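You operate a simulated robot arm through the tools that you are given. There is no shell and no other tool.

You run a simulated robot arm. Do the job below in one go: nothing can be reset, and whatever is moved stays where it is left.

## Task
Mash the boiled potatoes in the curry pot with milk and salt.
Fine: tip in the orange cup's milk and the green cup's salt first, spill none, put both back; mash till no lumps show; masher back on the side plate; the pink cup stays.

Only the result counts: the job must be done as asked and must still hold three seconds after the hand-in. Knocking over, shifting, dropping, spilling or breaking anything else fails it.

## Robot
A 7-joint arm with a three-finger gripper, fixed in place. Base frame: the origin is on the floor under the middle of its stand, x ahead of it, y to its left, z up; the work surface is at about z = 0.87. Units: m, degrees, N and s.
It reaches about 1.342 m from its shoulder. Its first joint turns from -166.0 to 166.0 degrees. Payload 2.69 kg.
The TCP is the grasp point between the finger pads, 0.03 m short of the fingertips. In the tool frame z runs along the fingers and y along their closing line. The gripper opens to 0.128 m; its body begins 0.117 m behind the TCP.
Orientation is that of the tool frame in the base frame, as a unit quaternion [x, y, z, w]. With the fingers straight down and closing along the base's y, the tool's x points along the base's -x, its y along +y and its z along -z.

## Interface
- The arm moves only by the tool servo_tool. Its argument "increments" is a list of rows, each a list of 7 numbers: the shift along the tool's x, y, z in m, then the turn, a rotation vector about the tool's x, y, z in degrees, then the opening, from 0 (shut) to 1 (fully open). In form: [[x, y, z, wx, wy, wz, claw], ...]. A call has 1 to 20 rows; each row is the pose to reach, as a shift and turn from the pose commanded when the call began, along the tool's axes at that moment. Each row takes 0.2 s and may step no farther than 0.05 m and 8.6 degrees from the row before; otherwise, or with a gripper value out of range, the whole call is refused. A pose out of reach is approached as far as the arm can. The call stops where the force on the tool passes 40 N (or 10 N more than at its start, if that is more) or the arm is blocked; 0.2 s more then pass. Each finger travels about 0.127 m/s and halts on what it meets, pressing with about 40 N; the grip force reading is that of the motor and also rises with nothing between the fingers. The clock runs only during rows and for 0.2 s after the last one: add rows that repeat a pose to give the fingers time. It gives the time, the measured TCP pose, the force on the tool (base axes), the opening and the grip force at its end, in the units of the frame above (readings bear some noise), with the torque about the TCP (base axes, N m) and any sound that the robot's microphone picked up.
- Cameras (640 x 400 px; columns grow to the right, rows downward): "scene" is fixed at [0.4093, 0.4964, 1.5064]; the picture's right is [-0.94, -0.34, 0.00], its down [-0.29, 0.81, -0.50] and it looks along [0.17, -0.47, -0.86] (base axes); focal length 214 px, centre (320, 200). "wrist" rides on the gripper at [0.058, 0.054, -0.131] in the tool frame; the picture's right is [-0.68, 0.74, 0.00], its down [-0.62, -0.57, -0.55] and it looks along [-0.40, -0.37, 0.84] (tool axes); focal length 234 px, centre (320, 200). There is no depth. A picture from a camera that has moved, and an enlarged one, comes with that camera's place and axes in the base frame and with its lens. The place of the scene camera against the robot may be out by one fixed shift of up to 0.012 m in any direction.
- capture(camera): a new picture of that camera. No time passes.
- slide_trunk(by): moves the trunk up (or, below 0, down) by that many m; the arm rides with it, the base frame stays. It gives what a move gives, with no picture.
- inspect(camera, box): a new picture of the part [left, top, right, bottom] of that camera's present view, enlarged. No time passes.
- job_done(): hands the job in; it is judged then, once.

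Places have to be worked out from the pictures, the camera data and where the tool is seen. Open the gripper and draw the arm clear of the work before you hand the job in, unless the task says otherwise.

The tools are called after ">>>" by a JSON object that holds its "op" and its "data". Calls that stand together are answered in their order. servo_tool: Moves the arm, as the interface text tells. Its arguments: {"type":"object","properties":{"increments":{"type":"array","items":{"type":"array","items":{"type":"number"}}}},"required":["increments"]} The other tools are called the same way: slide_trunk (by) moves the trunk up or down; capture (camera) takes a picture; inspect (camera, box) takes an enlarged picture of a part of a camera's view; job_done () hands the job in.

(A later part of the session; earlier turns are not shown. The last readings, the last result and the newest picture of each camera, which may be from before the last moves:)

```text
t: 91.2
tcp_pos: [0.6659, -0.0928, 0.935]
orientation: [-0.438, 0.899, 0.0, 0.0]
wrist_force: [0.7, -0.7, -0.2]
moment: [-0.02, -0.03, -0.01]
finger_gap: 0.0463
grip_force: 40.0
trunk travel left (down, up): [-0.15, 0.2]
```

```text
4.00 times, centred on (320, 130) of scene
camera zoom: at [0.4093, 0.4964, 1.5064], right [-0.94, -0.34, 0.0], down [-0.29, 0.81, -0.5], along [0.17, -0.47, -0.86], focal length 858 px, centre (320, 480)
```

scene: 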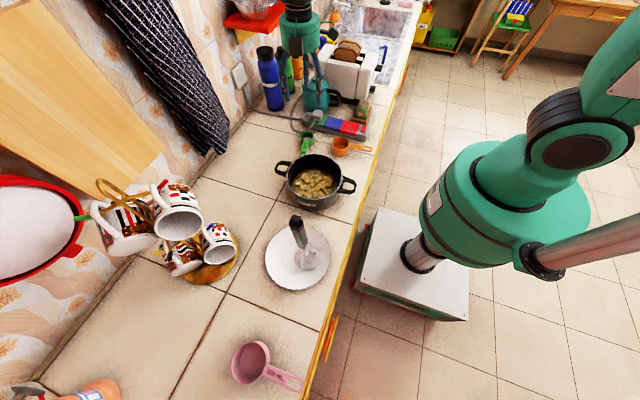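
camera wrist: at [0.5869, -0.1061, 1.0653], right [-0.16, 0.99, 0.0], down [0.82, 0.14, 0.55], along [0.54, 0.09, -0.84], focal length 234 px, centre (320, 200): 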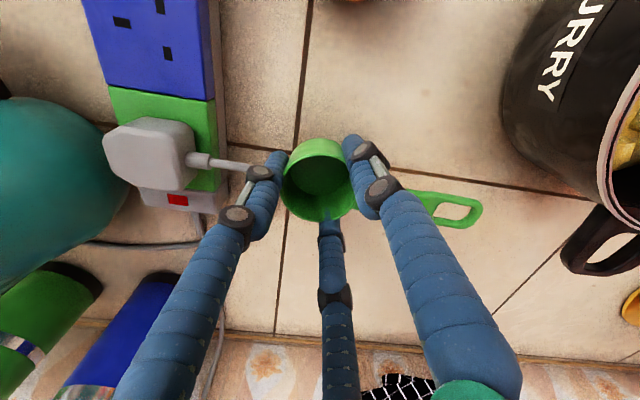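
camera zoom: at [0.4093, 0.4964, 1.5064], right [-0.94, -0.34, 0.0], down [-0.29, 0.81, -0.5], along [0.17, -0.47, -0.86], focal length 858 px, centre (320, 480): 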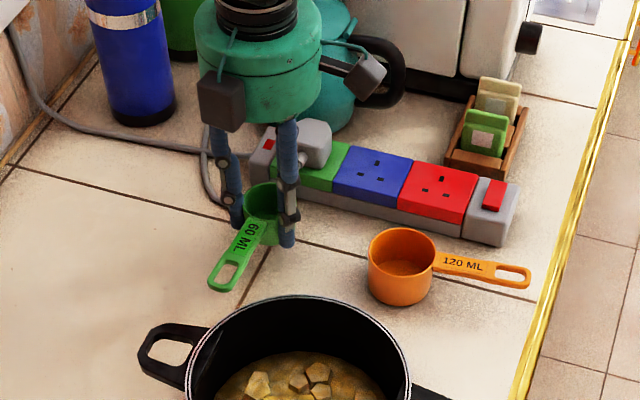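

The cable hump (≈z 0.89) passes close to the back finger, so I'll set the cup down about 5 mm away from it (toward +y), descending slowly to touch.

>>> {"op": "servo_tool", "data": {"increments": [[-0.0015, 0.002, 0.005, 0, 0, 0, 0.1], [-0.003, 0.004, 0.013, 0, 0, 0, 0.1], [-0.003, 0.004, 0.019, 0, 0, 0, 0.1], [-0.003, 0.004, 0.023, 0, 0, 0, 0.1], [-0.003, 0.004, 0.026, 0, 0, 0, 0.1], [-0.003, 0.004, 0.028, 0, 0, 0, 0.1]]}}

>>> {"op": "capture", "data": {"camera": "wrist"}}

>>> {"op": "inspect", "data": {"camera": "scene", "box": [270, 80, 370, 180]}}

```text
t: 92.6
tcp_pos: [0.6658, -0.0874, 0.9088]
orientation: [-0.439, 0.899, 0.0, 0.001]
wrist_force: [0.1, 1.0, -0.2]
moment: [0.03, 0.0, 0.01]
finger_gap: 0.0467
grip_force: 40.0
trunk travel left (down, up): [-0.15, 0.2]
```

```text
taken
camera wrist: at [0.586, -0.1012, 1.0385], right [-0.16, 0.99, 0.0], down [0.82, 0.14, 0.55], along [0.54, 0.09, -0.84], focal length 234 px, centre (320, 200)
```

wrist: 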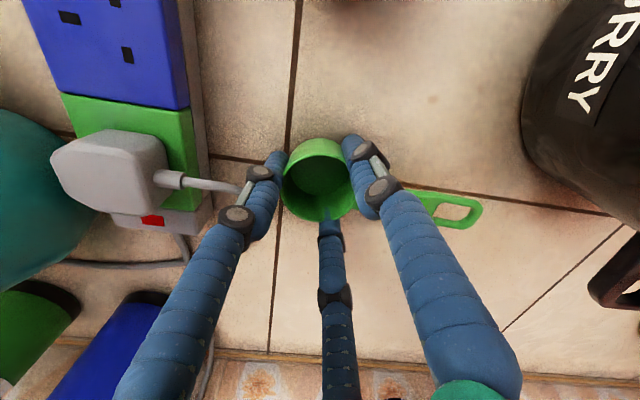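

```text
4.00 times, centred on (320, 130) of scene
camera zoom: at [0.4093, 0.4964, 1.5064], right [-0.94, -0.34, 0.0], down [-0.29, 0.81, -0.5], along [0.17, -0.47, -0.86], focal length 858 px, centre (320, 480)
```

zoom: 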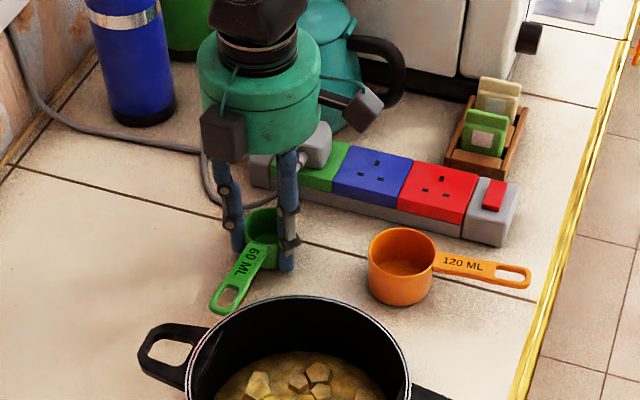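

No contact yet. I'll lower millimetre by millimetre until it touches.

>>> {"op": "servo_tool", "data": {"increments": [[0, 0, 0.001, 0, 0, 0, 0.1], [0, 0, 0.002, 0, 0, 0, 0.1], [0, 0, 0.0025, 0, 0, 0, 0.1]]}}

```text
t: 93.4
tcp_pos: [0.6653, -0.0877, 0.9065]
orientation: [-0.439, 0.899, 0.0, 0.001]
wrist_force: [-1.6, -1.5, 12.0]
moment: [-0.15, 0.23, 0.0]
finger_gap: 0.0466
grip_force: 40.1
trunk travel left (down, up): [-0.15, 0.2]
```

Touchdown at 12 N. I'll ease up slightly and open the fingers just a little.

>>> {"op": "servo_tool", "data": {"increments": [[0, 0, -0.0005, 0, 0, 0, 0.2], [0, 0, -0.0005, 0, 0, 0, 0.36], [0, 0, -0.0005, 0, 0, 0, 0.4], [0, 0, -0.0005, 0, 0, 0, 0.44], [0, 0, -0.0005, 0, 0, 0, 0.48], [0, 0, -0.0005, 0, 0, 0, 0.5]]}}

>>> {"op": "capture", "data": {"camera": "wrist"}}

>>> {"op": "inspect", "data": {"camera": "scene", "box": [270, 80, 370, 180]}}

```text
t: 94.8
tcp_pos: [0.6653, -0.0884, 0.9059]
orientation: [-0.439, 0.899, 0.001, 0.001]
wrist_force: [0.6, -0.2, 0.1]
moment: [-0.01, 0.02, 0.02]
finger_gap: 0.0641
grip_force: 0.1
trunk travel left (down, up): [-0.15, 0.2]
```

```text
taken
camera wrist: at [0.5854, -0.1009, 1.0361], right [-0.16, 0.99, 0.0], down [0.82, 0.14, 0.55], along [0.54, 0.09, -0.84], focal length 234 px, centre (320, 200)
```

wrist: 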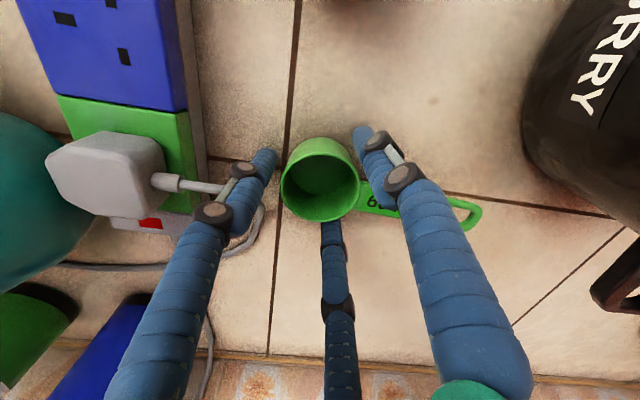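

```text
4.00 times, centred on (320, 130) of scene
camera zoom: at [0.4093, 0.4964, 1.5064], right [-0.94, -0.34, 0.0], down [-0.29, 0.81, -0.5], along [0.17, -0.47, -0.86], focal length 858 px, centre (320, 480)
```

zoom: 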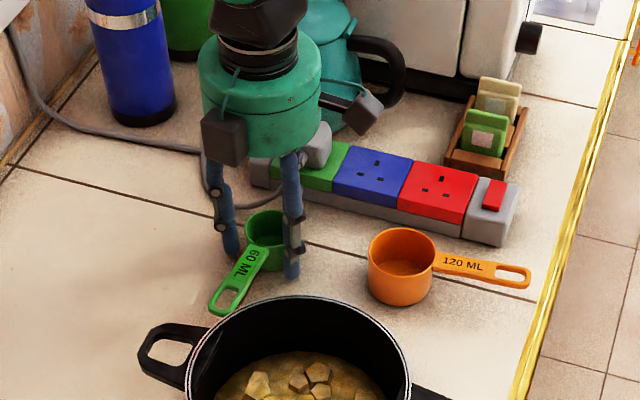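

The cup stands upright and free; orange is untouched. I'll rise straight up.

>>> {"op": "servo_tool", "data": {"increments": [[0, 0, -0.008, 0, 0, 0, 0.5], [0, 0, -0.025, 0, 0, 0, 0.5], [0, 0, -0.05, 0, 0, 0, 0.5], [0, 0, -0.085, 0, 0, 0, 0.5], [0, 0, -0.13, 0, 0, 0, 0.5], [0, 0, -0.175, 0, 0, 0, 0.6], [0, 0, -0.22, 0, 0, 0, 0.7], [0, 0, -0.26, 0, 0, 0, 0.8], [0, 0, -0.3, 0, 0, 0, 1]]}}

>>> {"op": "capture", "data": {"camera": "wrist"}}

>>> {"op": "inspect", "data": {"camera": "scene", "box": [270, 80, 390, 200]}}

```text
t: 96.8
tcp_pos: [0.6634, -0.0873, 1.2067]
orientation: [-0.437, 0.899, 0.0, 0.0]
wrist_force: [0.6, 0.3, -0.2]
moment: [0.01, 0.02, 0.0]
finger_gap: 0.1278
grip_force: 0.1
trunk travel left (down, up): [-0.15, 0.2]
```

```text
taken
camera wrist: at [0.5851, -0.101, 1.3373], right [-0.16, 0.99, 0.0], down [0.82, 0.14, 0.55], along [0.54, 0.09, -0.84], focal length 234 px, centre (320, 200)
```

wrist: 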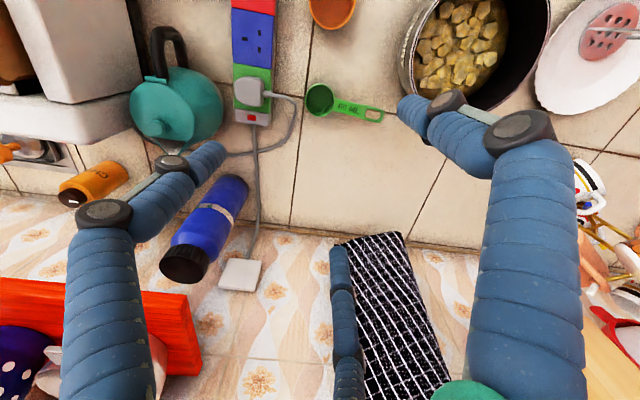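

```text
3.33 times, centred on (330, 140) of scene
camera zoom: at [0.4093, 0.4964, 1.5064], right [-0.94, -0.34, 0.0], down [-0.29, 0.81, -0.5], along [0.17, -0.47, -0.86], focal length 715 px, centre (287, 400)
```

zoom: 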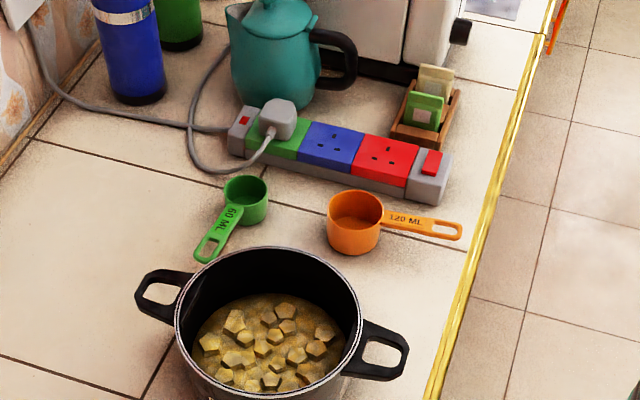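

Both cups are back in place, empty, with nothing spilled. Next the masher: I'll rise and travel to hover above it for a precise look, well above its ~1.15 m handle top.

>>> {"op": "servo_tool", "data": {"increments": [[0, 0, -0.04, 0, 0, 0, 1], [0, 0, -0.08, 0, 0, 2, 1], [-0.015, 0.0252, -0.11, 0, 0, 5, 1], [-0.035, 0.0588, -0.125, 0, 0, 9, 1], [-0.059, 0.0992, -0.135, 0, 0, 14, 1], [-0.083, 0.1395, -0.135, 0, 0, 19, 1], [-0.107, 0.18, -0.135, 0, 0, 24, 1], [-0.131, 0.2202, -0.135, 0, 0, 29, 1], [-0.155, 0.2606, -0.135, 0, 0, 34, 1], [-0.179, 0.301, -0.135, 0, 0, 39, 1], [-0.203, 0.3413, -0.135, 0, 0, 44, 1], [-0.224, 0.3766, -0.135, 0, 0, 49, 1], [-0.2397, 0.403, -0.135, 0, 0, 52, 1]]}}

>>> {"op": "capture", "data": {"camera": "wrist"}}

>>> {"op": "capture", "data": {"camera": "scene"}}

```text
t: 99.6
tcp_pos: [0.4969, 0.3512, 1.3404]
orientation: [0.0, 1.0, 0.0, 0.0]
wrist_force: [-0.1, 0.3, -0.5]
moment: [-0.02, 0.02, -0.01]
finger_gap: 0.1278
grip_force: 0.0
trunk travel left (down, up): [-0.15, 0.2]
```

```text
taken
camera wrist: at [0.4376, 0.4035, 1.4708], right [0.68, 0.74, 0.0], down [0.62, -0.57, 0.55], along [0.4, -0.37, -0.84], focal length 234 px, centre (320, 200)
```

wrist: 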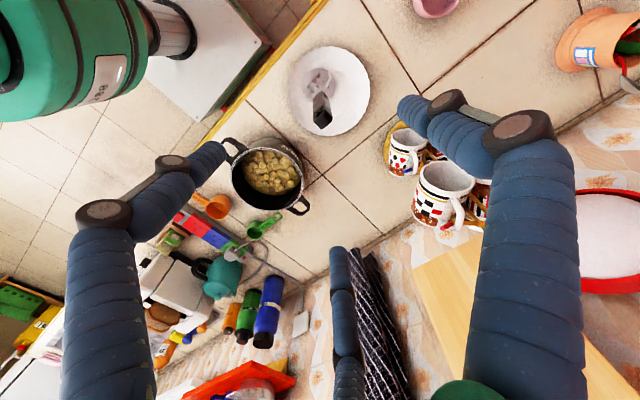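

```text
taken
```

scene: 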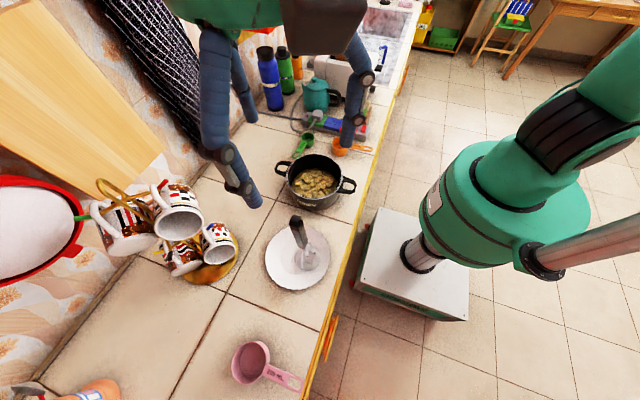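

I can see the masher from above. I'll enlarge to locate the handle.

>>> {"op": "inspect", "data": {"camera": "wrist", "box": [270, 40, 390, 140]}}

>>> {"op": "inspect", "data": {"camera": "scene", "box": [250, 200, 350, 300]}}

```text
4.00 times, centred on (330, 90) of wrist
camera zoom: at [0.4376, 0.4035, 1.4708], right [0.68, 0.74, 0.0], down [0.62, -0.57, 0.55], along [0.4, -0.37, -0.84], focal length 937 px, centre (280, 640)
```

zoom: 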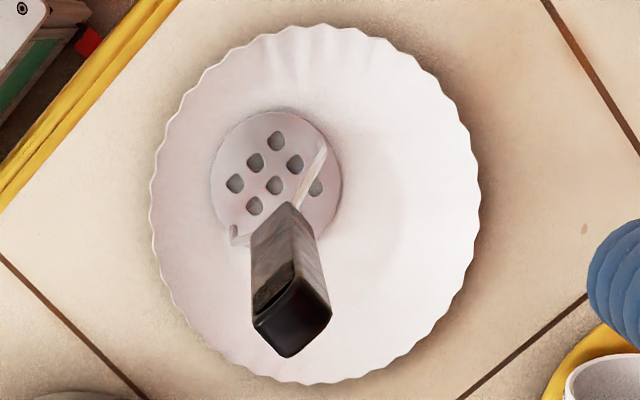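

```text
4.00 times, centred on (300, 250) of scene
camera zoom: at [0.4093, 0.4964, 1.5064], right [-0.94, -0.34, 0.0], down [-0.29, 0.81, -0.5], along [0.17, -0.47, -0.86], focal length 858 px, centre (400, 0)
```

zoom: 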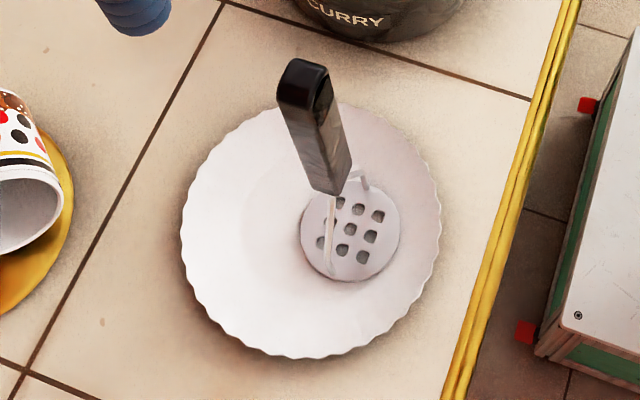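

The handle looks vertical at about (0.497,0.352), top near z 1.15, and the tool is already on that axis. I'll lower to z≈1.22 (tips above the handle) for a closer centring check.

>>> {"op": "servo_tool", "data": {"increments": [[0, 0, 0.03, 0, 0, 0, 1], [0, 0, 0.06, 0, 0, 0, 1], [0, 0, 0.09, 0, 0, 0, 1], [0, 0, 0.12, 0, 0, 0, 1]]}}

>>> {"op": "capture", "data": {"camera": "wrist"}}

>>> {"op": "inspect", "data": {"camera": "wrist", "box": [250, 50, 410, 210]}}

>>> {"op": "capture", "data": {"camera": "scene"}}

```text
t: 100.6
tcp_pos: [0.4958, 0.35, 1.2217]
orientation: [0.001, 1.0, 0.0, 0.001]
wrist_force: [0.1, -0.1, 0.6]
moment: [0.04, 0.02, -0.02]
finger_gap: 0.1277
grip_force: 0.0
trunk travel left (down, up): [-0.15, 0.2]
```

```text
taken
camera wrist: at [0.4352, 0.4029, 1.3514], right [0.68, 0.74, 0.0], down [0.61, -0.57, 0.55], along [0.41, -0.37, -0.84], focal length 234 px, centre (320, 200)
```

wrist: 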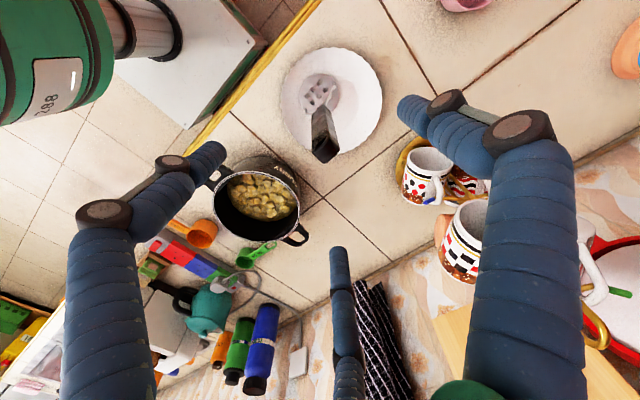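

```text
2.50 times, centred on (330, 130) of wrist
camera zoom: at [0.4352, 0.4029, 1.3514], right [0.68, 0.74, 0.0], down [0.61, -0.57, 0.55], along [0.41, -0.37, -0.84], focal length 585 px, centre (295, 375)
```

zoom: 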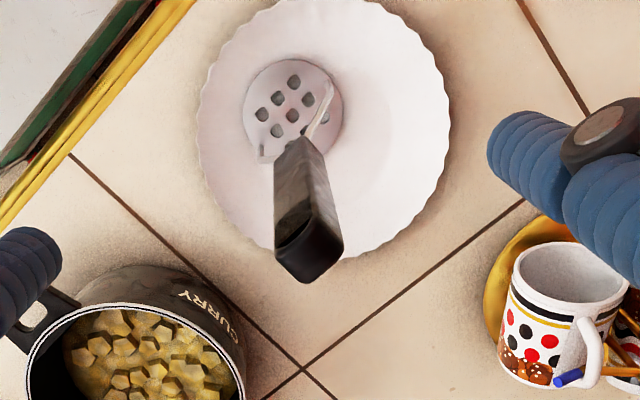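

```text
taken
```

scene: 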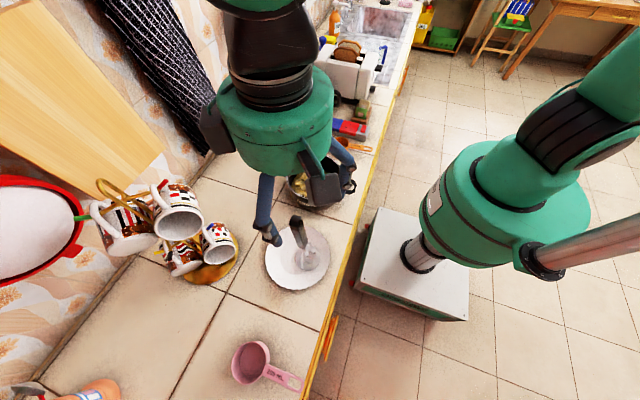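

The handle top is within about 1 cm of the tool axis, well inside the open fingers. I'll shift a few millimetres and lower to z≈1.12 so the handle's top stands between the open fingers, then re-measure.

>>> {"op": "servo_tool", "data": {"increments": [[-0.002, 0.001, 0.02, 0, 0, 0, 1], [-0.004, 0.002, 0.04, 0, 0, 0, 1], [-0.004, 0.002, 0.06, 0, 0, 0, 1], [-0.004, 0.002, 0.08, 0, 0, 0, 1], [-0.004, 0.002, 0.1, 0, 0, 0, 1]]}}

>>> {"op": "capture", "data": {"camera": "wrist"}}

>>> {"op": "inspect", "data": {"camera": "wrist", "box": [240, 70, 400, 230]}}

>>> {"op": "inspect", "data": {"camera": "scene", "box": [220, 150, 380, 300]}}

```text
t: 101.8
tcp_pos: [0.4983, 0.351, 1.1207]
orientation: [0.0, 1.0, 0.0, 0.001]
wrist_force: [0.3, 0.0, 0.4]
moment: [0.01, 0.01, -0.02]
finger_gap: 0.128
grip_force: 0.1
trunk travel left (down, up): [-0.15, 0.2]
```

```text
taken
camera wrist: at [0.4397, 0.4043, 1.2501], right [0.68, 0.74, 0.0], down [0.62, -0.57, 0.55], along [0.41, -0.37, -0.84], focal length 234 px, centre (320, 200)
```

wrist: 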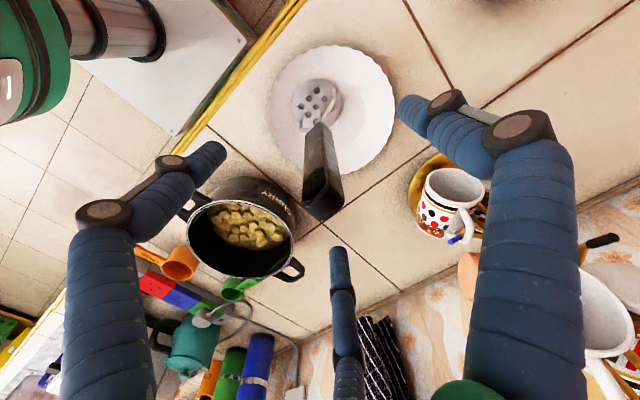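

```text
2.50 times, centred on (320, 150) of wrist
camera zoom: at [0.4397, 0.4043, 1.2501], right [0.68, 0.74, 0.0], down [0.62, -0.57, 0.55], along [0.41, -0.37, -0.84], focal length 585 px, centre (320, 325)
```

zoom: 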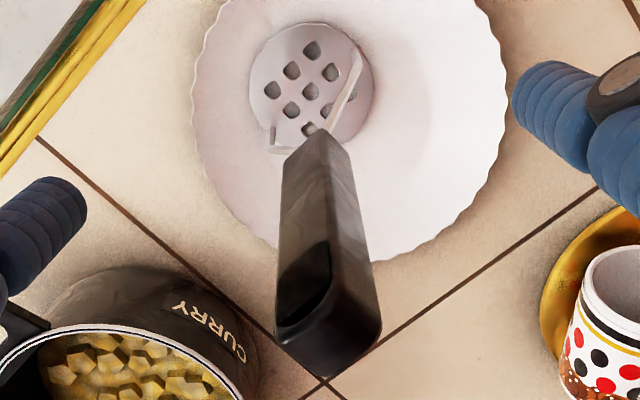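

```text
2.67 times, centred on (300, 225) of scene
camera zoom: at [0.4093, 0.4964, 1.5064], right [-0.94, -0.34, 0.0], down [-0.29, 0.81, -0.5], along [0.17, -0.47, -0.86], focal length 572 px, centre (373, 133)
```

zoom: 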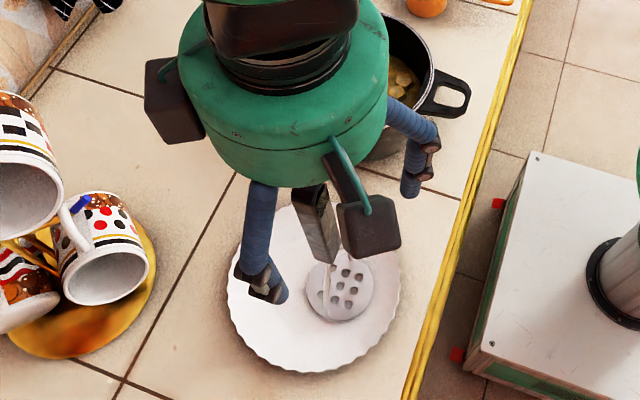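

Three views now agree: handle top at about (0.502,0.350,1.125), only ~3 mm off the tool axis. I'll lower to z≈1.06 around the handle and look again.

>>> {"op": "servo_tool", "data": {"increments": [[-0.001, 0, 0.015, 0, 0, 0, 1], [-0.002, 0, 0.03, 0, 0, 0, 1], [-0.0025, 0, 0.045, 0, 0, 0, 1], [-0.0025, 0, 0.06, 0, 0, 0, 1]]}}

>>> {"op": "capture", "data": {"camera": "wrist"}}

>>> {"op": "inspect", "data": {"camera": "scene", "box": [220, 150, 380, 300]}}

```text
t: 102.8
tcp_pos: [0.5008, 0.3525, 1.0606]
orientation: [0.0, 1.0, 0.0, 0.0]
wrist_force: [0.3, 0.0, 0.5]
moment: [-0.01, 0.0, 0.0]
finger_gap: 0.1277
grip_force: 0.1
trunk travel left (down, up): [-0.15, 0.2]
```

```text
taken
camera wrist: at [0.4413, 0.405, 1.1903], right [0.68, 0.74, 0.0], down [0.62, -0.57, 0.55], along [0.4, -0.37, -0.84], focal length 234 px, centre (320, 200)
```

wrist: 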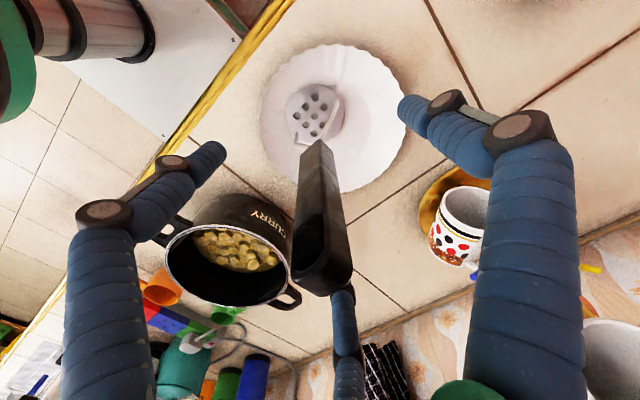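

```text
2.67 times, centred on (300, 225) of scene
camera zoom: at [0.4093, 0.4964, 1.5064], right [-0.94, -0.34, 0.0], down [-0.29, 0.81, -0.5], along [0.17, -0.47, -0.86], focal length 572 px, centre (373, 133)
```

zoom: 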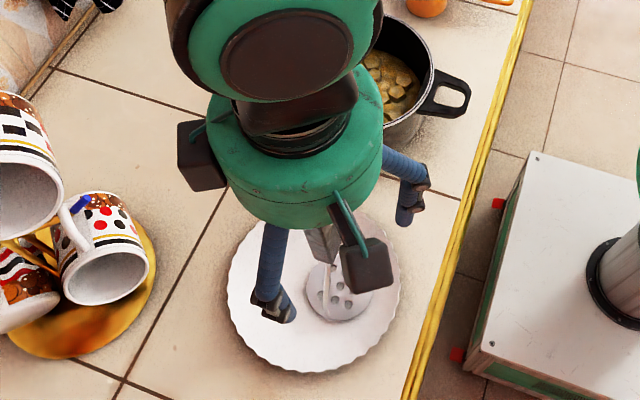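

The handle is nearly on the tool axis; a residual ~4 mm toward (+x,-y) remains, so I'll shift by that and close slowly on the handle.

>>> {"op": "servo_tool", "data": {"increments": [[-0.003, -0.0025, 0, 0, 0, 0, 0.8], [-0.003, -0.0025, 0, 0, 0, 0, 0.65], [-0.003, -0.0025, 0, 0, 0, 0, 0.5], [-0.003, -0.0025, 0, 0, 0, 0, 0.4]]}}

>>> {"op": "capture", "data": {"camera": "wrist"}}

>>> {"op": "inspect", "data": {"camera": "wrist", "box": [220, 100, 420, 300]}}

```text
t: 103.8
tcp_pos: [0.5039, 0.3499, 1.0608]
orientation: [0.001, 1.0, 0.001, 0.001]
wrist_force: [-0.6, 0.7, 0.3]
moment: [-0.02, 0.0, -0.01]
finger_gap: 0.051
grip_force: 0.1
trunk travel left (down, up): [-0.15, 0.2]
```

```text
taken
camera wrist: at [0.4448, 0.4024, 1.191], right [0.68, 0.74, 0.0], down [0.62, -0.57, 0.55], along [0.4, -0.37, -0.84], focal length 234 px, centre (320, 200)
```

wrist: 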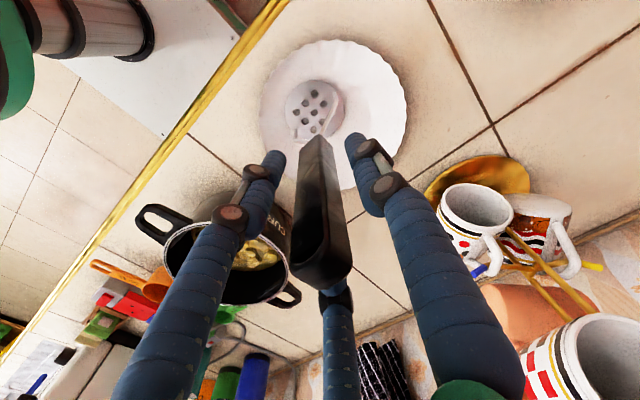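

```text
2.00 times, centred on (320, 200) of wrist
camera zoom: at [0.4448, 0.4024, 1.191], right [0.68, 0.74, 0.0], down [0.62, -0.57, 0.55], along [0.4, -0.37, -0.84], focal length 468 px, centre (320, 200)
```

zoom: 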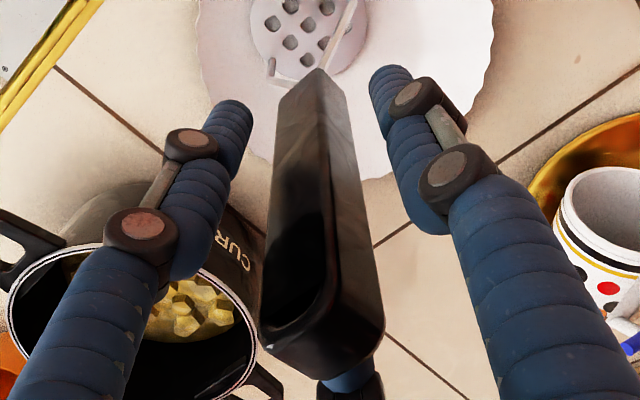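

The handle is centred between the fingers. I'll close the rest slowly and grip.

>>> {"op": "servo_tool", "data": {"increments": [[0, 0, 0, 0, 0, 0, 0.36], [0, 0, 0, 0, 0, 0, 0.33], [0, 0, 0, 0, 0, 0, 0.3], [0, 0, 0, 0, 0, 0, 0.28], [0, 0, 0, 0, 0, 0, 0.26], [0, 0, 0, 0, 0, 0, 0.24], [0, 0, 0, 0, 0, 0, 0.22], [0, 0, 0, 0, 0, 0, 0.2], [0, 0, 0, 0, 0, 0, 0.18], [0, 0, 0, 0, 0, 0, 0.16], [0, 0, 0, 0, 0, 0, 0.13], [0, 0, 0, 0, 0, 0, 0.1], [0, 0, 0, 0, 0, 0, 0.05], [0, 0, 0, 0, 0, 0, 0], [0, 0, 0, 0, 0, 0, 0], [0, 0, 0, 0, 0, 0, 0]]}}

>>> {"op": "capture", "data": {"camera": "wrist"}}

>>> {"op": "inspect", "data": {"camera": "scene", "box": [220, 150, 380, 300]}}

```text
t: 107.2
tcp_pos: [0.504, 0.3497, 1.0613]
orientation: [0.0, 1.0, 0.0, 0.001]
wrist_force: [0.4, 1.0, 0.4]
moment: [0.01, 0.02, 0.0]
finger_gap: 0.0244
grip_force: 40.3
trunk travel left (down, up): [-0.15, 0.2]
```

```text
taken
camera wrist: at [0.4448, 0.4024, 1.1909], right [0.68, 0.74, 0.0], down [0.62, -0.57, 0.55], along [0.4, -0.37, -0.84], focal length 234 px, centre (320, 200)
```

wrist: 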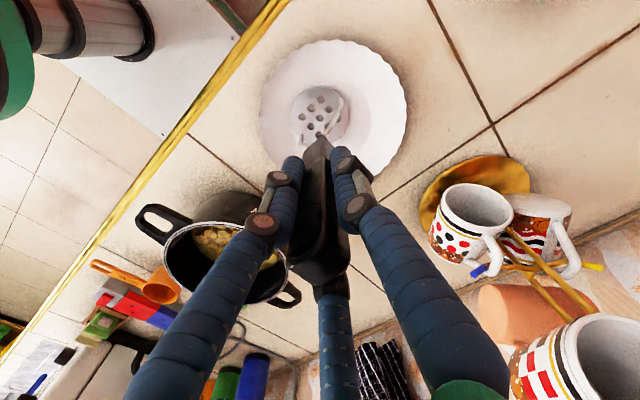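

```text
2.67 times, centred on (300, 225) of scene
camera zoom: at [0.4093, 0.4964, 1.5064], right [-0.94, -0.34, 0.0], down [-0.29, 0.81, -0.5], along [0.17, -0.47, -0.86], focal length 572 px, centre (373, 133)
```

zoom: 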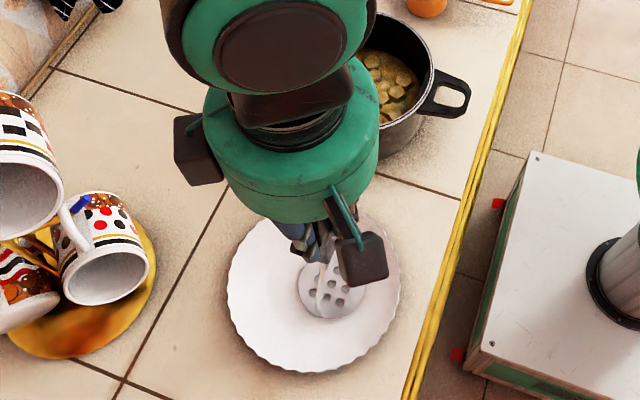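

Firm grip on the handle (gap 0.0244). I'll lift straight up slowly and check.

>>> {"op": "servo_tool", "data": {"increments": [[0, 0, -0.003, 0, 0, 0, 0], [0, 0, -0.01, 0, 0, 0, 0], [0, 0, -0.022, 0, 0, 0, 0], [0, 0, -0.037, 0, 0, 0, 0], [0, 0, -0.054, 0, 0, 0, 0], [0, 0, -0.072, 0, 0, 0, 0], [0, 0, -0.09, 0, 0, 0, 0], [0, 0, -0.108, 0, 0, 0, 0], [0, 0, -0.124, 0, 0, 0, 0], [0, 0, -0.136, 0, 0, 0, 0], [0, 0, -0.144, 0, 0, 0, 0], [0, 0, -0.148, 0, 0, 0, 0]]}}

>>> {"op": "capture", "data": {"camera": "wrist"}}

>>> {"op": "capture", "data": {"camera": "scene"}}

```text
t: 109.8
tcp_pos: [0.5055, 0.3498, 1.2094]
orientation: [0.0, 1.0, 0.0, 0.001]
wrist_force: [0.0, -0.2, -0.8]
moment: [-0.02, -0.02, 0.02]
finger_gap: 0.0241
grip_force: 40.1
trunk travel left (down, up): [-0.15, 0.2]
```

```text
taken
camera wrist: at [0.4448, 0.4024, 1.3396], right [0.68, 0.74, 0.0], down [0.62, -0.57, 0.55], along [0.4, -0.37, -0.84], focal length 234 px, centre (320, 200)
```

wrist: 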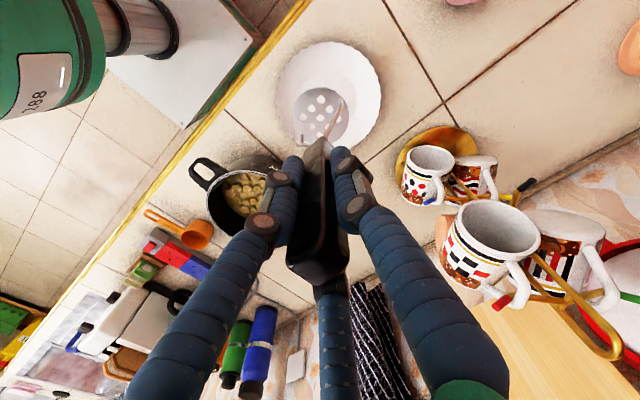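

```text
taken
```

scene: 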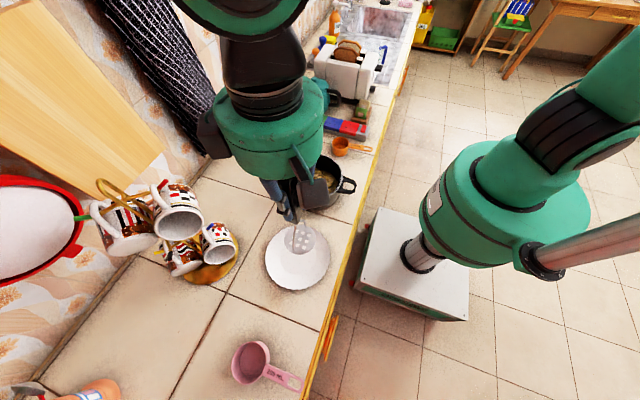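

The masher is lifted and the plate stayed put. I'll enlarge to measure where the masher head sits in the tool frame.

>>> {"op": "inspect", "data": {"camera": "wrist", "box": [260, 60, 380, 160]}}

>>> {"op": "inspect", "data": {"camera": "scene", "box": [240, 170, 360, 300]}}

```text
4.00 times, centred on (320, 110) of wrist
camera zoom: at [0.4448, 0.4024, 1.3396], right [0.68, 0.74, 0.0], down [0.62, -0.57, 0.55], along [0.4, -0.37, -0.84], focal length 937 px, centre (320, 560)
```

zoom: 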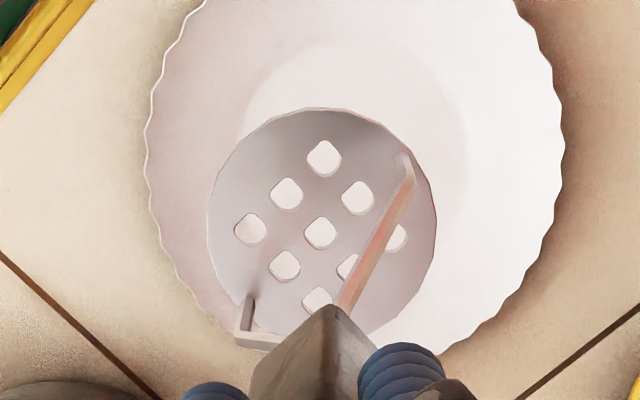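

```text
3.08 times, centred on (300, 235) of scene
camera zoom: at [0.4093, 0.4964, 1.5064], right [-0.94, -0.34, 0.0], down [-0.29, 0.81, -0.5], along [0.17, -0.47, -0.86], focal length 660 px, centre (382, 92)
```

zoom: 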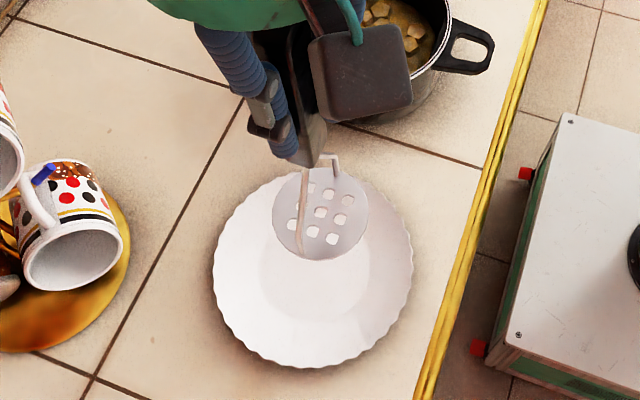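

The head hangs within ~2 mm of the tool axis. I'll carry it over to the pot centre at this height (head ~6 cm above the rim).

>>> {"op": "servo_tool", "data": {"increments": [[-0.002, -0.008, 0, 0, 0, 0, 0], [-0.006, -0.027, 0, 0, 0, 0, 0], [-0.0125, -0.056, 0, 0, 0, 0, 0], [-0.02, -0.09, 0, 0, 0, 0, 0], [-0.028, -0.126, 0, 0, 0, 0, 0], [-0.036, -0.162, 0, 0, 0, 0, 0], [-0.043, -0.194, 0, 0, 0, 0, 0], [-0.049, -0.22, 0, 0, 0, 0, 0], [-0.052, -0.233, 0, 0, 0, 0, 0], [-0.0525, -0.236, 0, 0, 0, 0, 0]]}}

>>> {"op": "capture", "data": {"camera": "wrist"}}

>>> {"op": "inspect", "data": {"camera": "wrist", "box": [240, 40, 400, 180]}}

>>> {"op": "inspect", "data": {"camera": "scene", "box": [250, 80, 390, 220]}}

```text
t: 112.0
tcp_pos: [0.5563, 0.1141, 1.2099]
orientation: [0.0, 1.0, -0.001, 0.001]
wrist_force: [-0.4, 0.3, -1.9]
moment: [0.0, -0.02, 0.04]
finger_gap: 0.024
grip_force: 40.5
trunk travel left (down, up): [-0.15, 0.2]
```

```text
taken
camera wrist: at [0.4968, 0.1667, 1.3394], right [0.68, 0.74, 0.0], down [0.62, -0.57, 0.55], along [0.41, -0.37, -0.84], focal length 234 px, centre (320, 200)
```

wrist: 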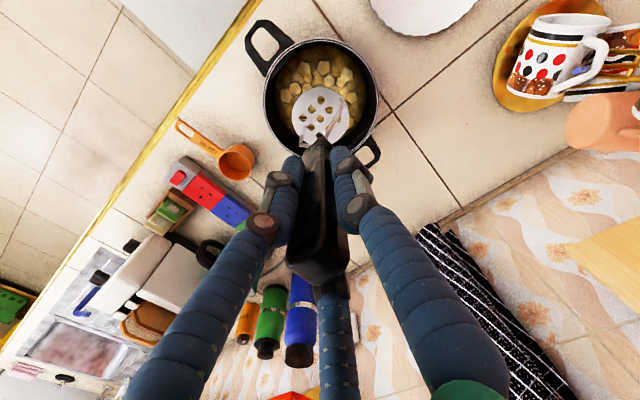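

```text
2.86 times, centred on (320, 110) of wrist
camera zoom: at [0.4968, 0.1667, 1.3394], right [0.68, 0.74, 0.0], down [0.62, -0.57, 0.55], along [0.41, -0.37, -0.84], focal length 669 px, centre (320, 457)
```

zoom: 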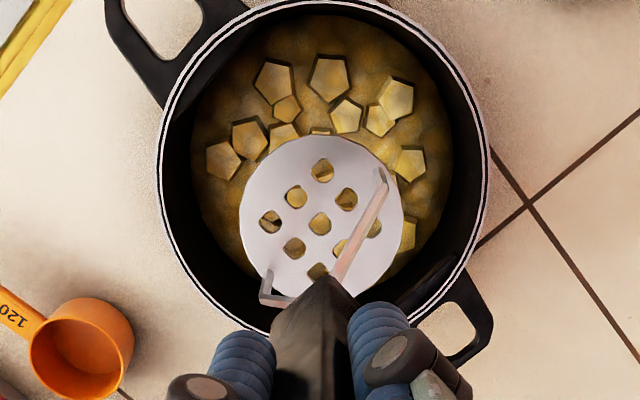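

```text
2.86 times, centred on (320, 150) of scene
camera zoom: at [0.4093, 0.4964, 1.5064], right [-0.94, -0.34, 0.0], down [-0.29, 0.81, -0.5], along [0.17, -0.47, -0.86], focal length 613 px, centre (320, 343)
```

zoom: 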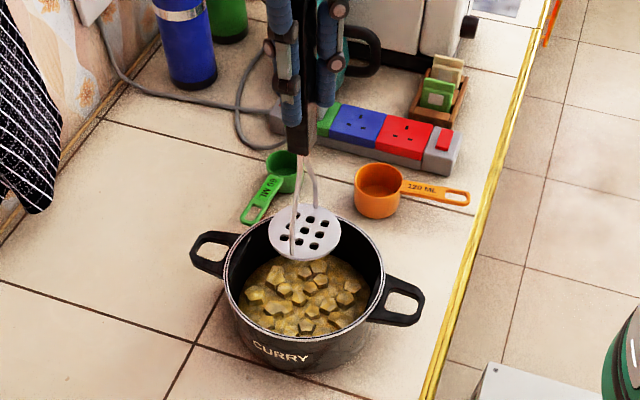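

The fit puts the pot centre 4 mm from the head's axis, radius ≈0.088. I'll centre the head, lower it into the pot to just above the food, then press down gently while watching the force.

>>> {"op": "servo_tool", "data": {"increments": [[-0.002, -0.0004, 0.01, 0, 0, 0, 0], [-0.004, -0.0007, 0.03, 0, 0, 0, 0], [-0.004, -0.0007, 0.05, 0, 0, 0, 0], [-0.004, -0.0007, 0.07, 0, 0, 0, 0], [-0.004, -0.0007, 0.085, 0, 0, 0, 0], [-0.004, -0.0007, 0.097, 0, 0, 0, 0], [-0.004, -0.0007, 0.105, 0, 0, 0, 0]]}}

>>> {"op": "capture", "data": {"camera": "wrist"}}

>>> {"op": "inspect", "data": {"camera": "scene", "box": [250, 100, 390, 220]}}

```text
t: 113.6
tcp_pos: [0.5598, 0.1138, 1.1021]
orientation: [0.0, 1.0, -0.001, 0.002]
wrist_force: [0.6, -0.3, -1.7]
moment: [0.04, -0.05, 0.01]
finger_gap: 0.024
grip_force: 39.8
trunk travel left (down, up): [-0.15, 0.2]
```

```text
taken
camera wrist: at [0.5012, 0.1664, 1.2329], right [0.68, 0.74, 0.0], down [0.62, -0.57, 0.55], along [0.4, -0.37, -0.84], focal length 234 px, centre (320, 200)
```

wrist: 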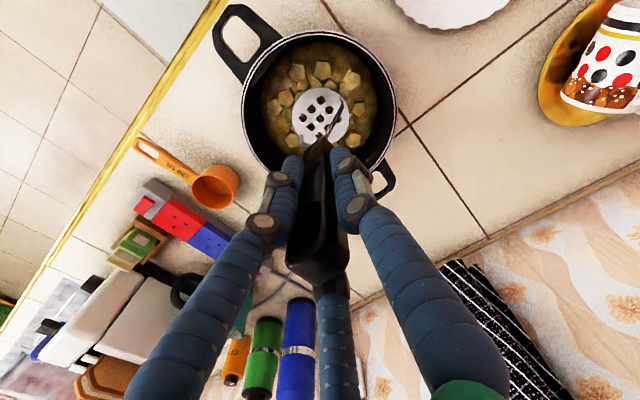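

```text
3.33 times, centred on (320, 160) of scene
camera zoom: at [0.4093, 0.4964, 1.5064], right [-0.94, -0.34, 0.0], down [-0.29, 0.81, -0.5], along [0.17, -0.47, -0.86], focal length 715 px, centre (320, 333)
```

zoom: 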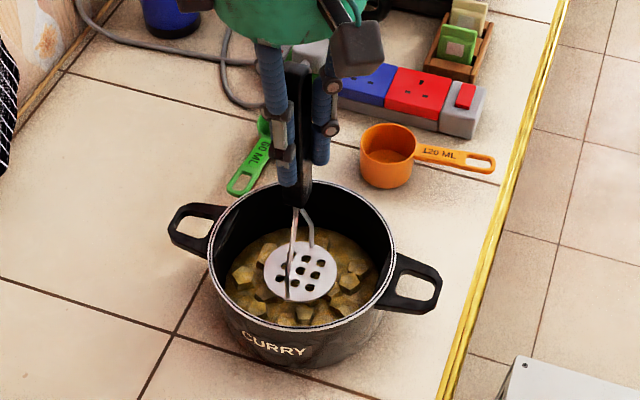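

The head is inside the pot just over the lumps. I'll press down slowly at the centre.

>>> {"op": "servo_tool", "data": {"increments": [[0, 0, 0.004, 0, 0, 0, 0], [0, 0, 0.008, 0, 0, 0, 0], [0, 0, 0.012, 0, 0, 0, 0], [0, 0, 0.016, 0, 0, 0, 0], [0, 0, 0.019, 0, 0, 0, 0], [0, 0, 0.022, 0, 0, 0, 0]]}}

>>> {"op": "inspect", "data": {"camera": "wrist", "box": [240, 20, 400, 180]}}

>>> {"op": "inspect", "data": {"camera": "scene", "box": [270, 120, 370, 220]}}

```text
t: 115.0
tcp_pos: [0.5598, 0.1135, 1.0825]
orientation: [-0.001, 1.0, 0.0, -0.001]
wrist_force: [-0.9, -1.2, -0.8]
moment: [0.04, 0.0, -0.03]
finger_gap: 0.0238
grip_force: 40.2
trunk travel left (down, up): [-0.15, 0.2]
```

```text
2.50 times, centred on (320, 100) of wrist
camera zoom: at [0.5009, 0.1661, 1.2119], right [0.68, 0.74, 0.0], down [0.62, -0.57, 0.55], along [0.4, -0.37, -0.84], focal length 585 px, centre (320, 450)
```

zoom: 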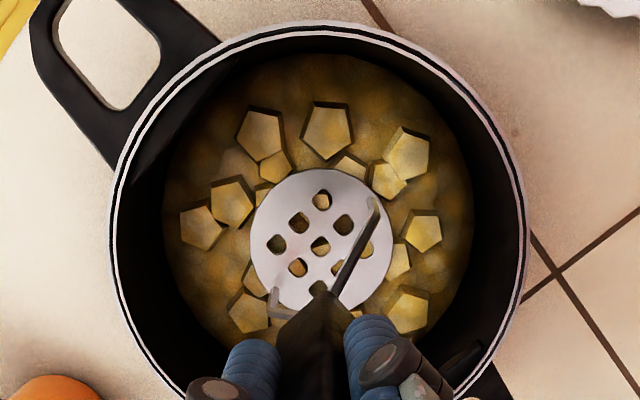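

```text
4.00 times, centred on (320, 170) of scene
camera zoom: at [0.4093, 0.4964, 1.5064], right [-0.94, -0.34, 0.0], down [-0.29, 0.81, -0.5], along [0.17, -0.47, -0.86], focal length 858 px, centre (320, 320)
```

zoom: 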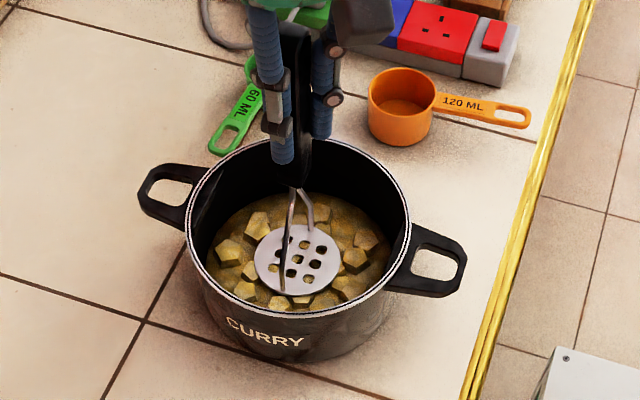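

No resistance yet at z 1.0825. I'll keep pressing in small steps.

>>> {"op": "servo_tool", "data": {"increments": [[0, 0, 0.003, 0, 0, 0, 0], [0, 0, 0.006, 0, 0, 0, 0], [0, 0, 0.009, 0, 0, 0, 0], [0, 0, 0.012, 0, 0, 0, 0]]}}

>>> {"op": "inspect", "data": {"camera": "wrist", "box": [240, 20, 400, 180]}}

>>> {"op": "inspect", "data": {"camera": "scene", "box": [270, 120, 370, 220]}}

```text
t: 116.0
tcp_pos: [0.5609, 0.1129, 1.0699]
orientation: [0.0, 1.0, 0.0, 0.001]
wrist_force: [0.2, 0.5, -2.2]
moment: [0.0, 0.0, 0.01]
finger_gap: 0.0239
grip_force: 39.5
trunk travel left (down, up): [-0.15, 0.2]
```

```text
2.50 times, centred on (320, 100) of wrist
camera zoom: at [0.5003, 0.1658, 1.2009], right [0.68, 0.74, 0.0], down [0.62, -0.57, 0.55], along [0.4, -0.37, -0.84], focal length 585 px, centre (320, 450)
```

zoom: 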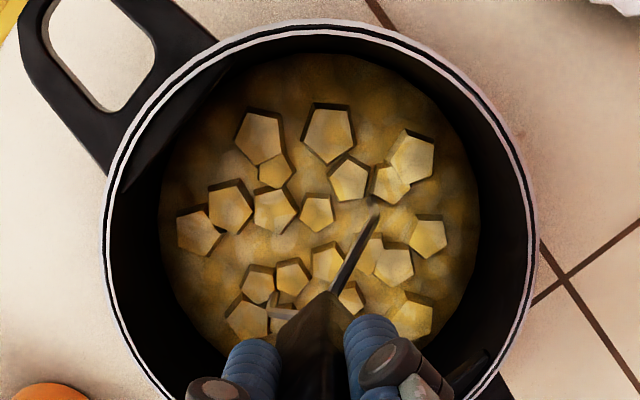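

```text
4.00 times, centred on (320, 170) of scene
camera zoom: at [0.4093, 0.4964, 1.5064], right [-0.94, -0.34, 0.0], down [-0.29, 0.81, -0.5], along [0.17, -0.47, -0.86], focal length 858 px, centre (320, 320)
```

zoom: 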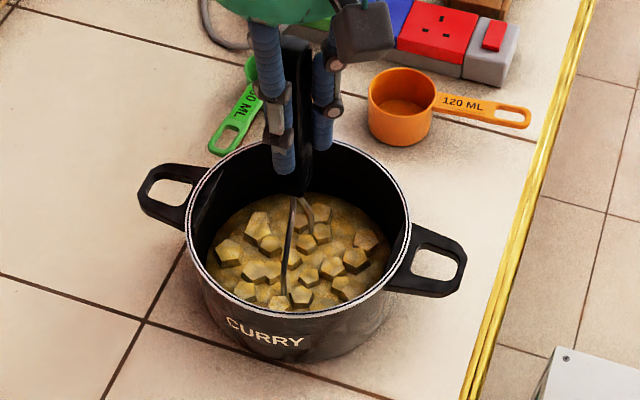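

The head has sunk through the food layer with no resistance and the lumps are unchanged so far. I'll press on carefully until I feel the pot's bottom.

>>> {"op": "servo_tool", "data": {"increments": [[0, 0, 0.002, 0, 0, 0, 0], [0, 0, 0.004, 0, 0, 0, 0], [0, 0, 0.006, 0, 0, 0, 0], [0, 0, 0.008, 0, 0, 0, 0]]}}

>>> {"op": "inspect", "data": {"camera": "wrist", "box": [240, 20, 400, 180]}}

```text
t: 117.0
tcp_pos: [0.5589, 0.1128, 1.0626]
orientation: [0.0, 1.0, 0.0, -0.001]
wrist_force: [-0.5, 0.7, -1.8]
moment: [-0.04, 0.02, -0.01]
finger_gap: 0.0237
grip_force: 40.1
trunk travel left (down, up): [-0.15, 0.2]
```

```text
2.50 times, centred on (320, 100) of wrist
camera zoom: at [0.501, 0.1656, 1.1923], right [0.68, 0.74, 0.0], down [0.62, -0.57, 0.55], along [0.4, -0.37, -0.84], focal length 585 px, centre (320, 450)
```

zoom: 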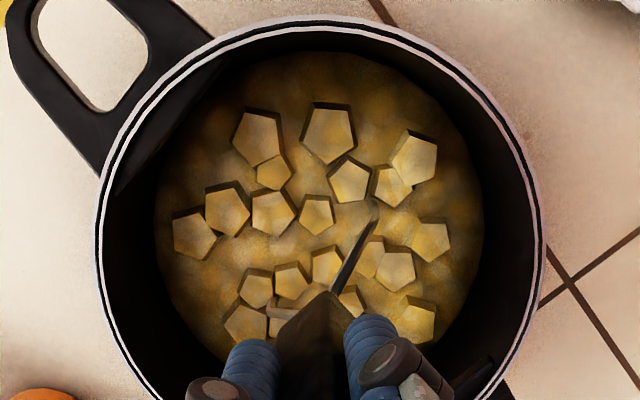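

Still no contact at z 1.0626. I'll press a bit further toward the pot floor.

>>> {"op": "servo_tool", "data": {"increments": [[0, 0, 0.0015, 0, 0, 0, 0], [0, 0, 0.003, 0, 0, 0, 0], [0, 0, 0.0045, 0, 0, 0, 0], [0, 0, 0.006, 0, 0, 0, 0]]}}

>>> {"op": "inspect", "data": {"camera": "wrist", "box": [240, 20, 400, 180]}}

```text
t: 118.0
tcp_pos: [0.5614, 0.1125, 1.0593]
orientation: [0.0, 1.0, 0.002, 0.004]
wrist_force: [-5.3, 2.9, 38.3]
moment: [-0.86, 0.62, -0.08]
finger_gap: 0.0238
grip_force: 40.1
trunk travel left (down, up): [-0.15, 0.2]
```

```text
2.50 times, centred on (320, 100) of wrist
camera zoom: at [0.501, 0.1654, 1.1891], right [0.68, 0.74, 0.01], down [0.61, -0.57, 0.55], along [0.41, -0.37, -0.83], focal length 585 px, centre (320, 450)
```

zoom: 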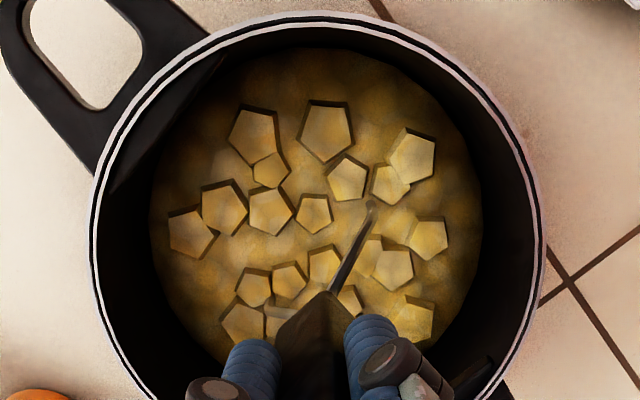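

I touched the pot floor at z≈1.059 (38 N). I'll lift the head out of the food and see whether the lumps changed.

>>> {"op": "servo_tool", "data": {"increments": [[0, 0, -0.005, 0, 0, 0, 0], [0, 0, -0.02, 0, 0, 0, 0], [0, 0, -0.04, 0, 0, 0, 0], [0, 0, -0.055, 0, 0, 0, 0]]}}

>>> {"op": "inspect", "data": {"camera": "wrist", "box": [240, 20, 400, 180]}}

>>> {"op": "inspect", "data": {"camera": "scene", "box": [270, 120, 370, 220]}}

```text
t: 119.0
tcp_pos: [0.5602, 0.1122, 1.1113]
orientation: [0.001, 1.0, 0.0, 0.0]
wrist_force: [-0.3, 0.5, -1.3]
moment: [0.0, -0.01, -0.01]
finger_gap: 0.0235
grip_force: 39.6
trunk travel left (down, up): [-0.15, 0.2]
```

```text
2.50 times, centred on (320, 100) of wrist
camera zoom: at [0.5013, 0.165, 1.2415], right [0.68, 0.74, 0.0], down [0.62, -0.57, 0.55], along [0.4, -0.37, -0.84], focal length 585 px, centre (320, 450)
```

zoom: 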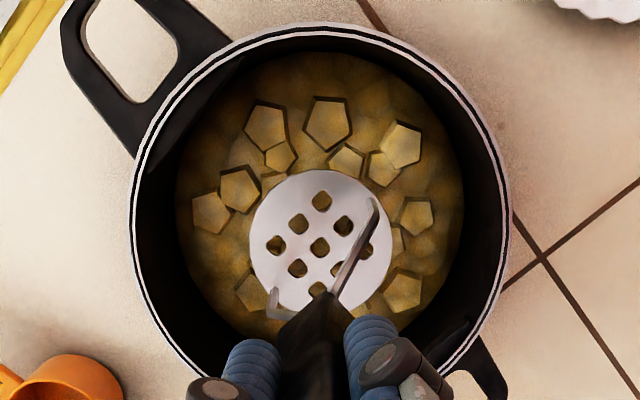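

```text
4.00 times, centred on (320, 170) of scene
camera zoom: at [0.4093, 0.4964, 1.5064], right [-0.94, -0.34, 0.0], down [-0.29, 0.81, -0.5], along [0.17, -0.47, -0.86], focal length 858 px, centre (320, 320)
```

zoom: 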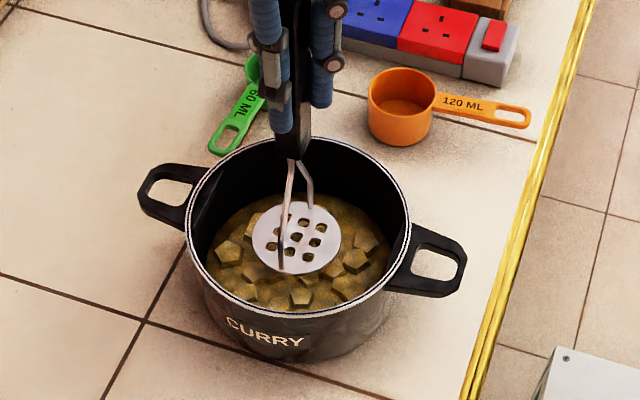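

The lumps look slightly lower after one stroke. I'll do systematic mashing strokes: first four around a 3 cm ring, stopping just short of the pot floor each time.

>>> {"op": "servo_tool", "data": {"increments": [[0.03, 0, 0, 0, 0, 0, 0], [0.03, 0, 0.025, 0, 0, 0, 0], [0.03, 0, 0.049, 0, 0, 0, 0], [0.03, 0, 0.025, 0, 0, 0, 0], [0.03, 0, 0, 0, 0, 0, 0], [0.015, 0.026, 0, 0, 0, 0, 0], [0.015, 0.026, 0.025, 0, 0, 0, 0], [0.015, 0.026, 0.049, 0, 0, 0, 0], [0.015, 0.026, 0.025, 0, 0, 0, 0], [0.015, 0.026, 0, 0, 0, 0, 0], [-0.015, 0.026, 0, 0, 0, 0, 0], [-0.015, 0.026, 0.025, 0, 0, 0, 0], [-0.015, 0.026, 0.049, 0, 0, 0, 0], [-0.015, 0.026, 0.025, 0, 0, 0, 0], [-0.015, 0.026, 0, 0, 0, 0, 0], [-0.03, 0, 0, 0, 0, 0, 0], [-0.03, 0, 0.025, 0, 0, 0, 0], [-0.03, 0, 0.049, 0, 0, 0, 0], [-0.03, 0, 0.025, 0, 0, 0, 0], [-0.03, 0, 0, 0, 0, 0, 0]]}}

>>> {"op": "inspect", "data": {"camera": "wrist", "box": [240, 20, 400, 180]}}

>>> {"op": "inspect", "data": {"camera": "scene", "box": [270, 120, 370, 220]}}

```text
t: 123.2
tcp_pos: [0.5904, 0.1114, 1.111]
orientation: [0.0, 1.0, -0.001, 0.0]
wrist_force: [-0.4, 0.3, -1.2]
moment: [-0.01, -0.02, -0.02]
finger_gap: 0.0237
grip_force: 40.2
trunk travel left (down, up): [-0.15, 0.2]
```

```text
2.50 times, centred on (320, 100) of wrist
camera zoom: at [0.5312, 0.1651, 1.2419], right [0.68, 0.74, 0.0], down [0.62, -0.57, 0.55], along [0.4, -0.37, -0.84], focal length 585 px, centre (320, 450)
```

zoom: 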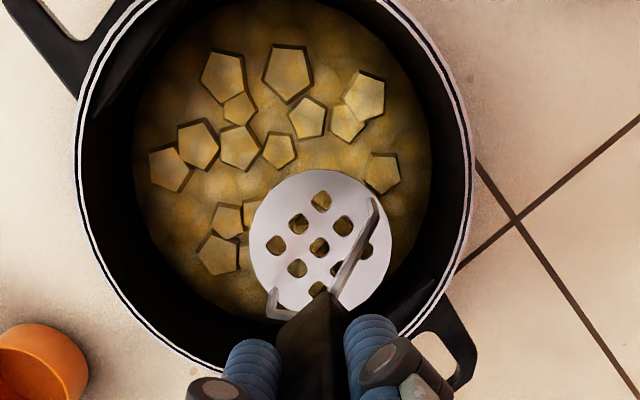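

```text
4.00 times, centred on (320, 170) of scene
camera zoom: at [0.4093, 0.4964, 1.5064], right [-0.94, -0.34, 0.0], down [-0.29, 0.81, -0.5], along [0.17, -0.47, -0.86], focal length 858 px, centre (320, 320)
```

zoom: 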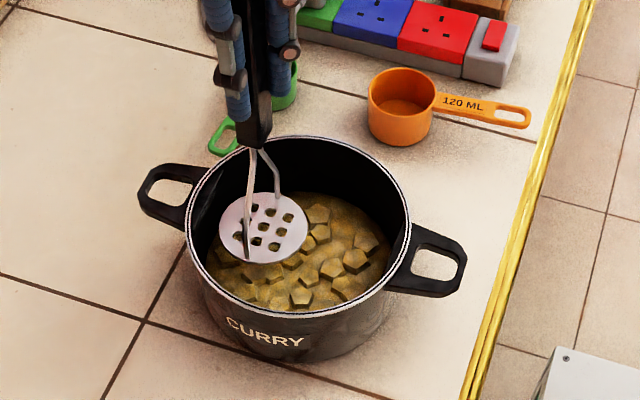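

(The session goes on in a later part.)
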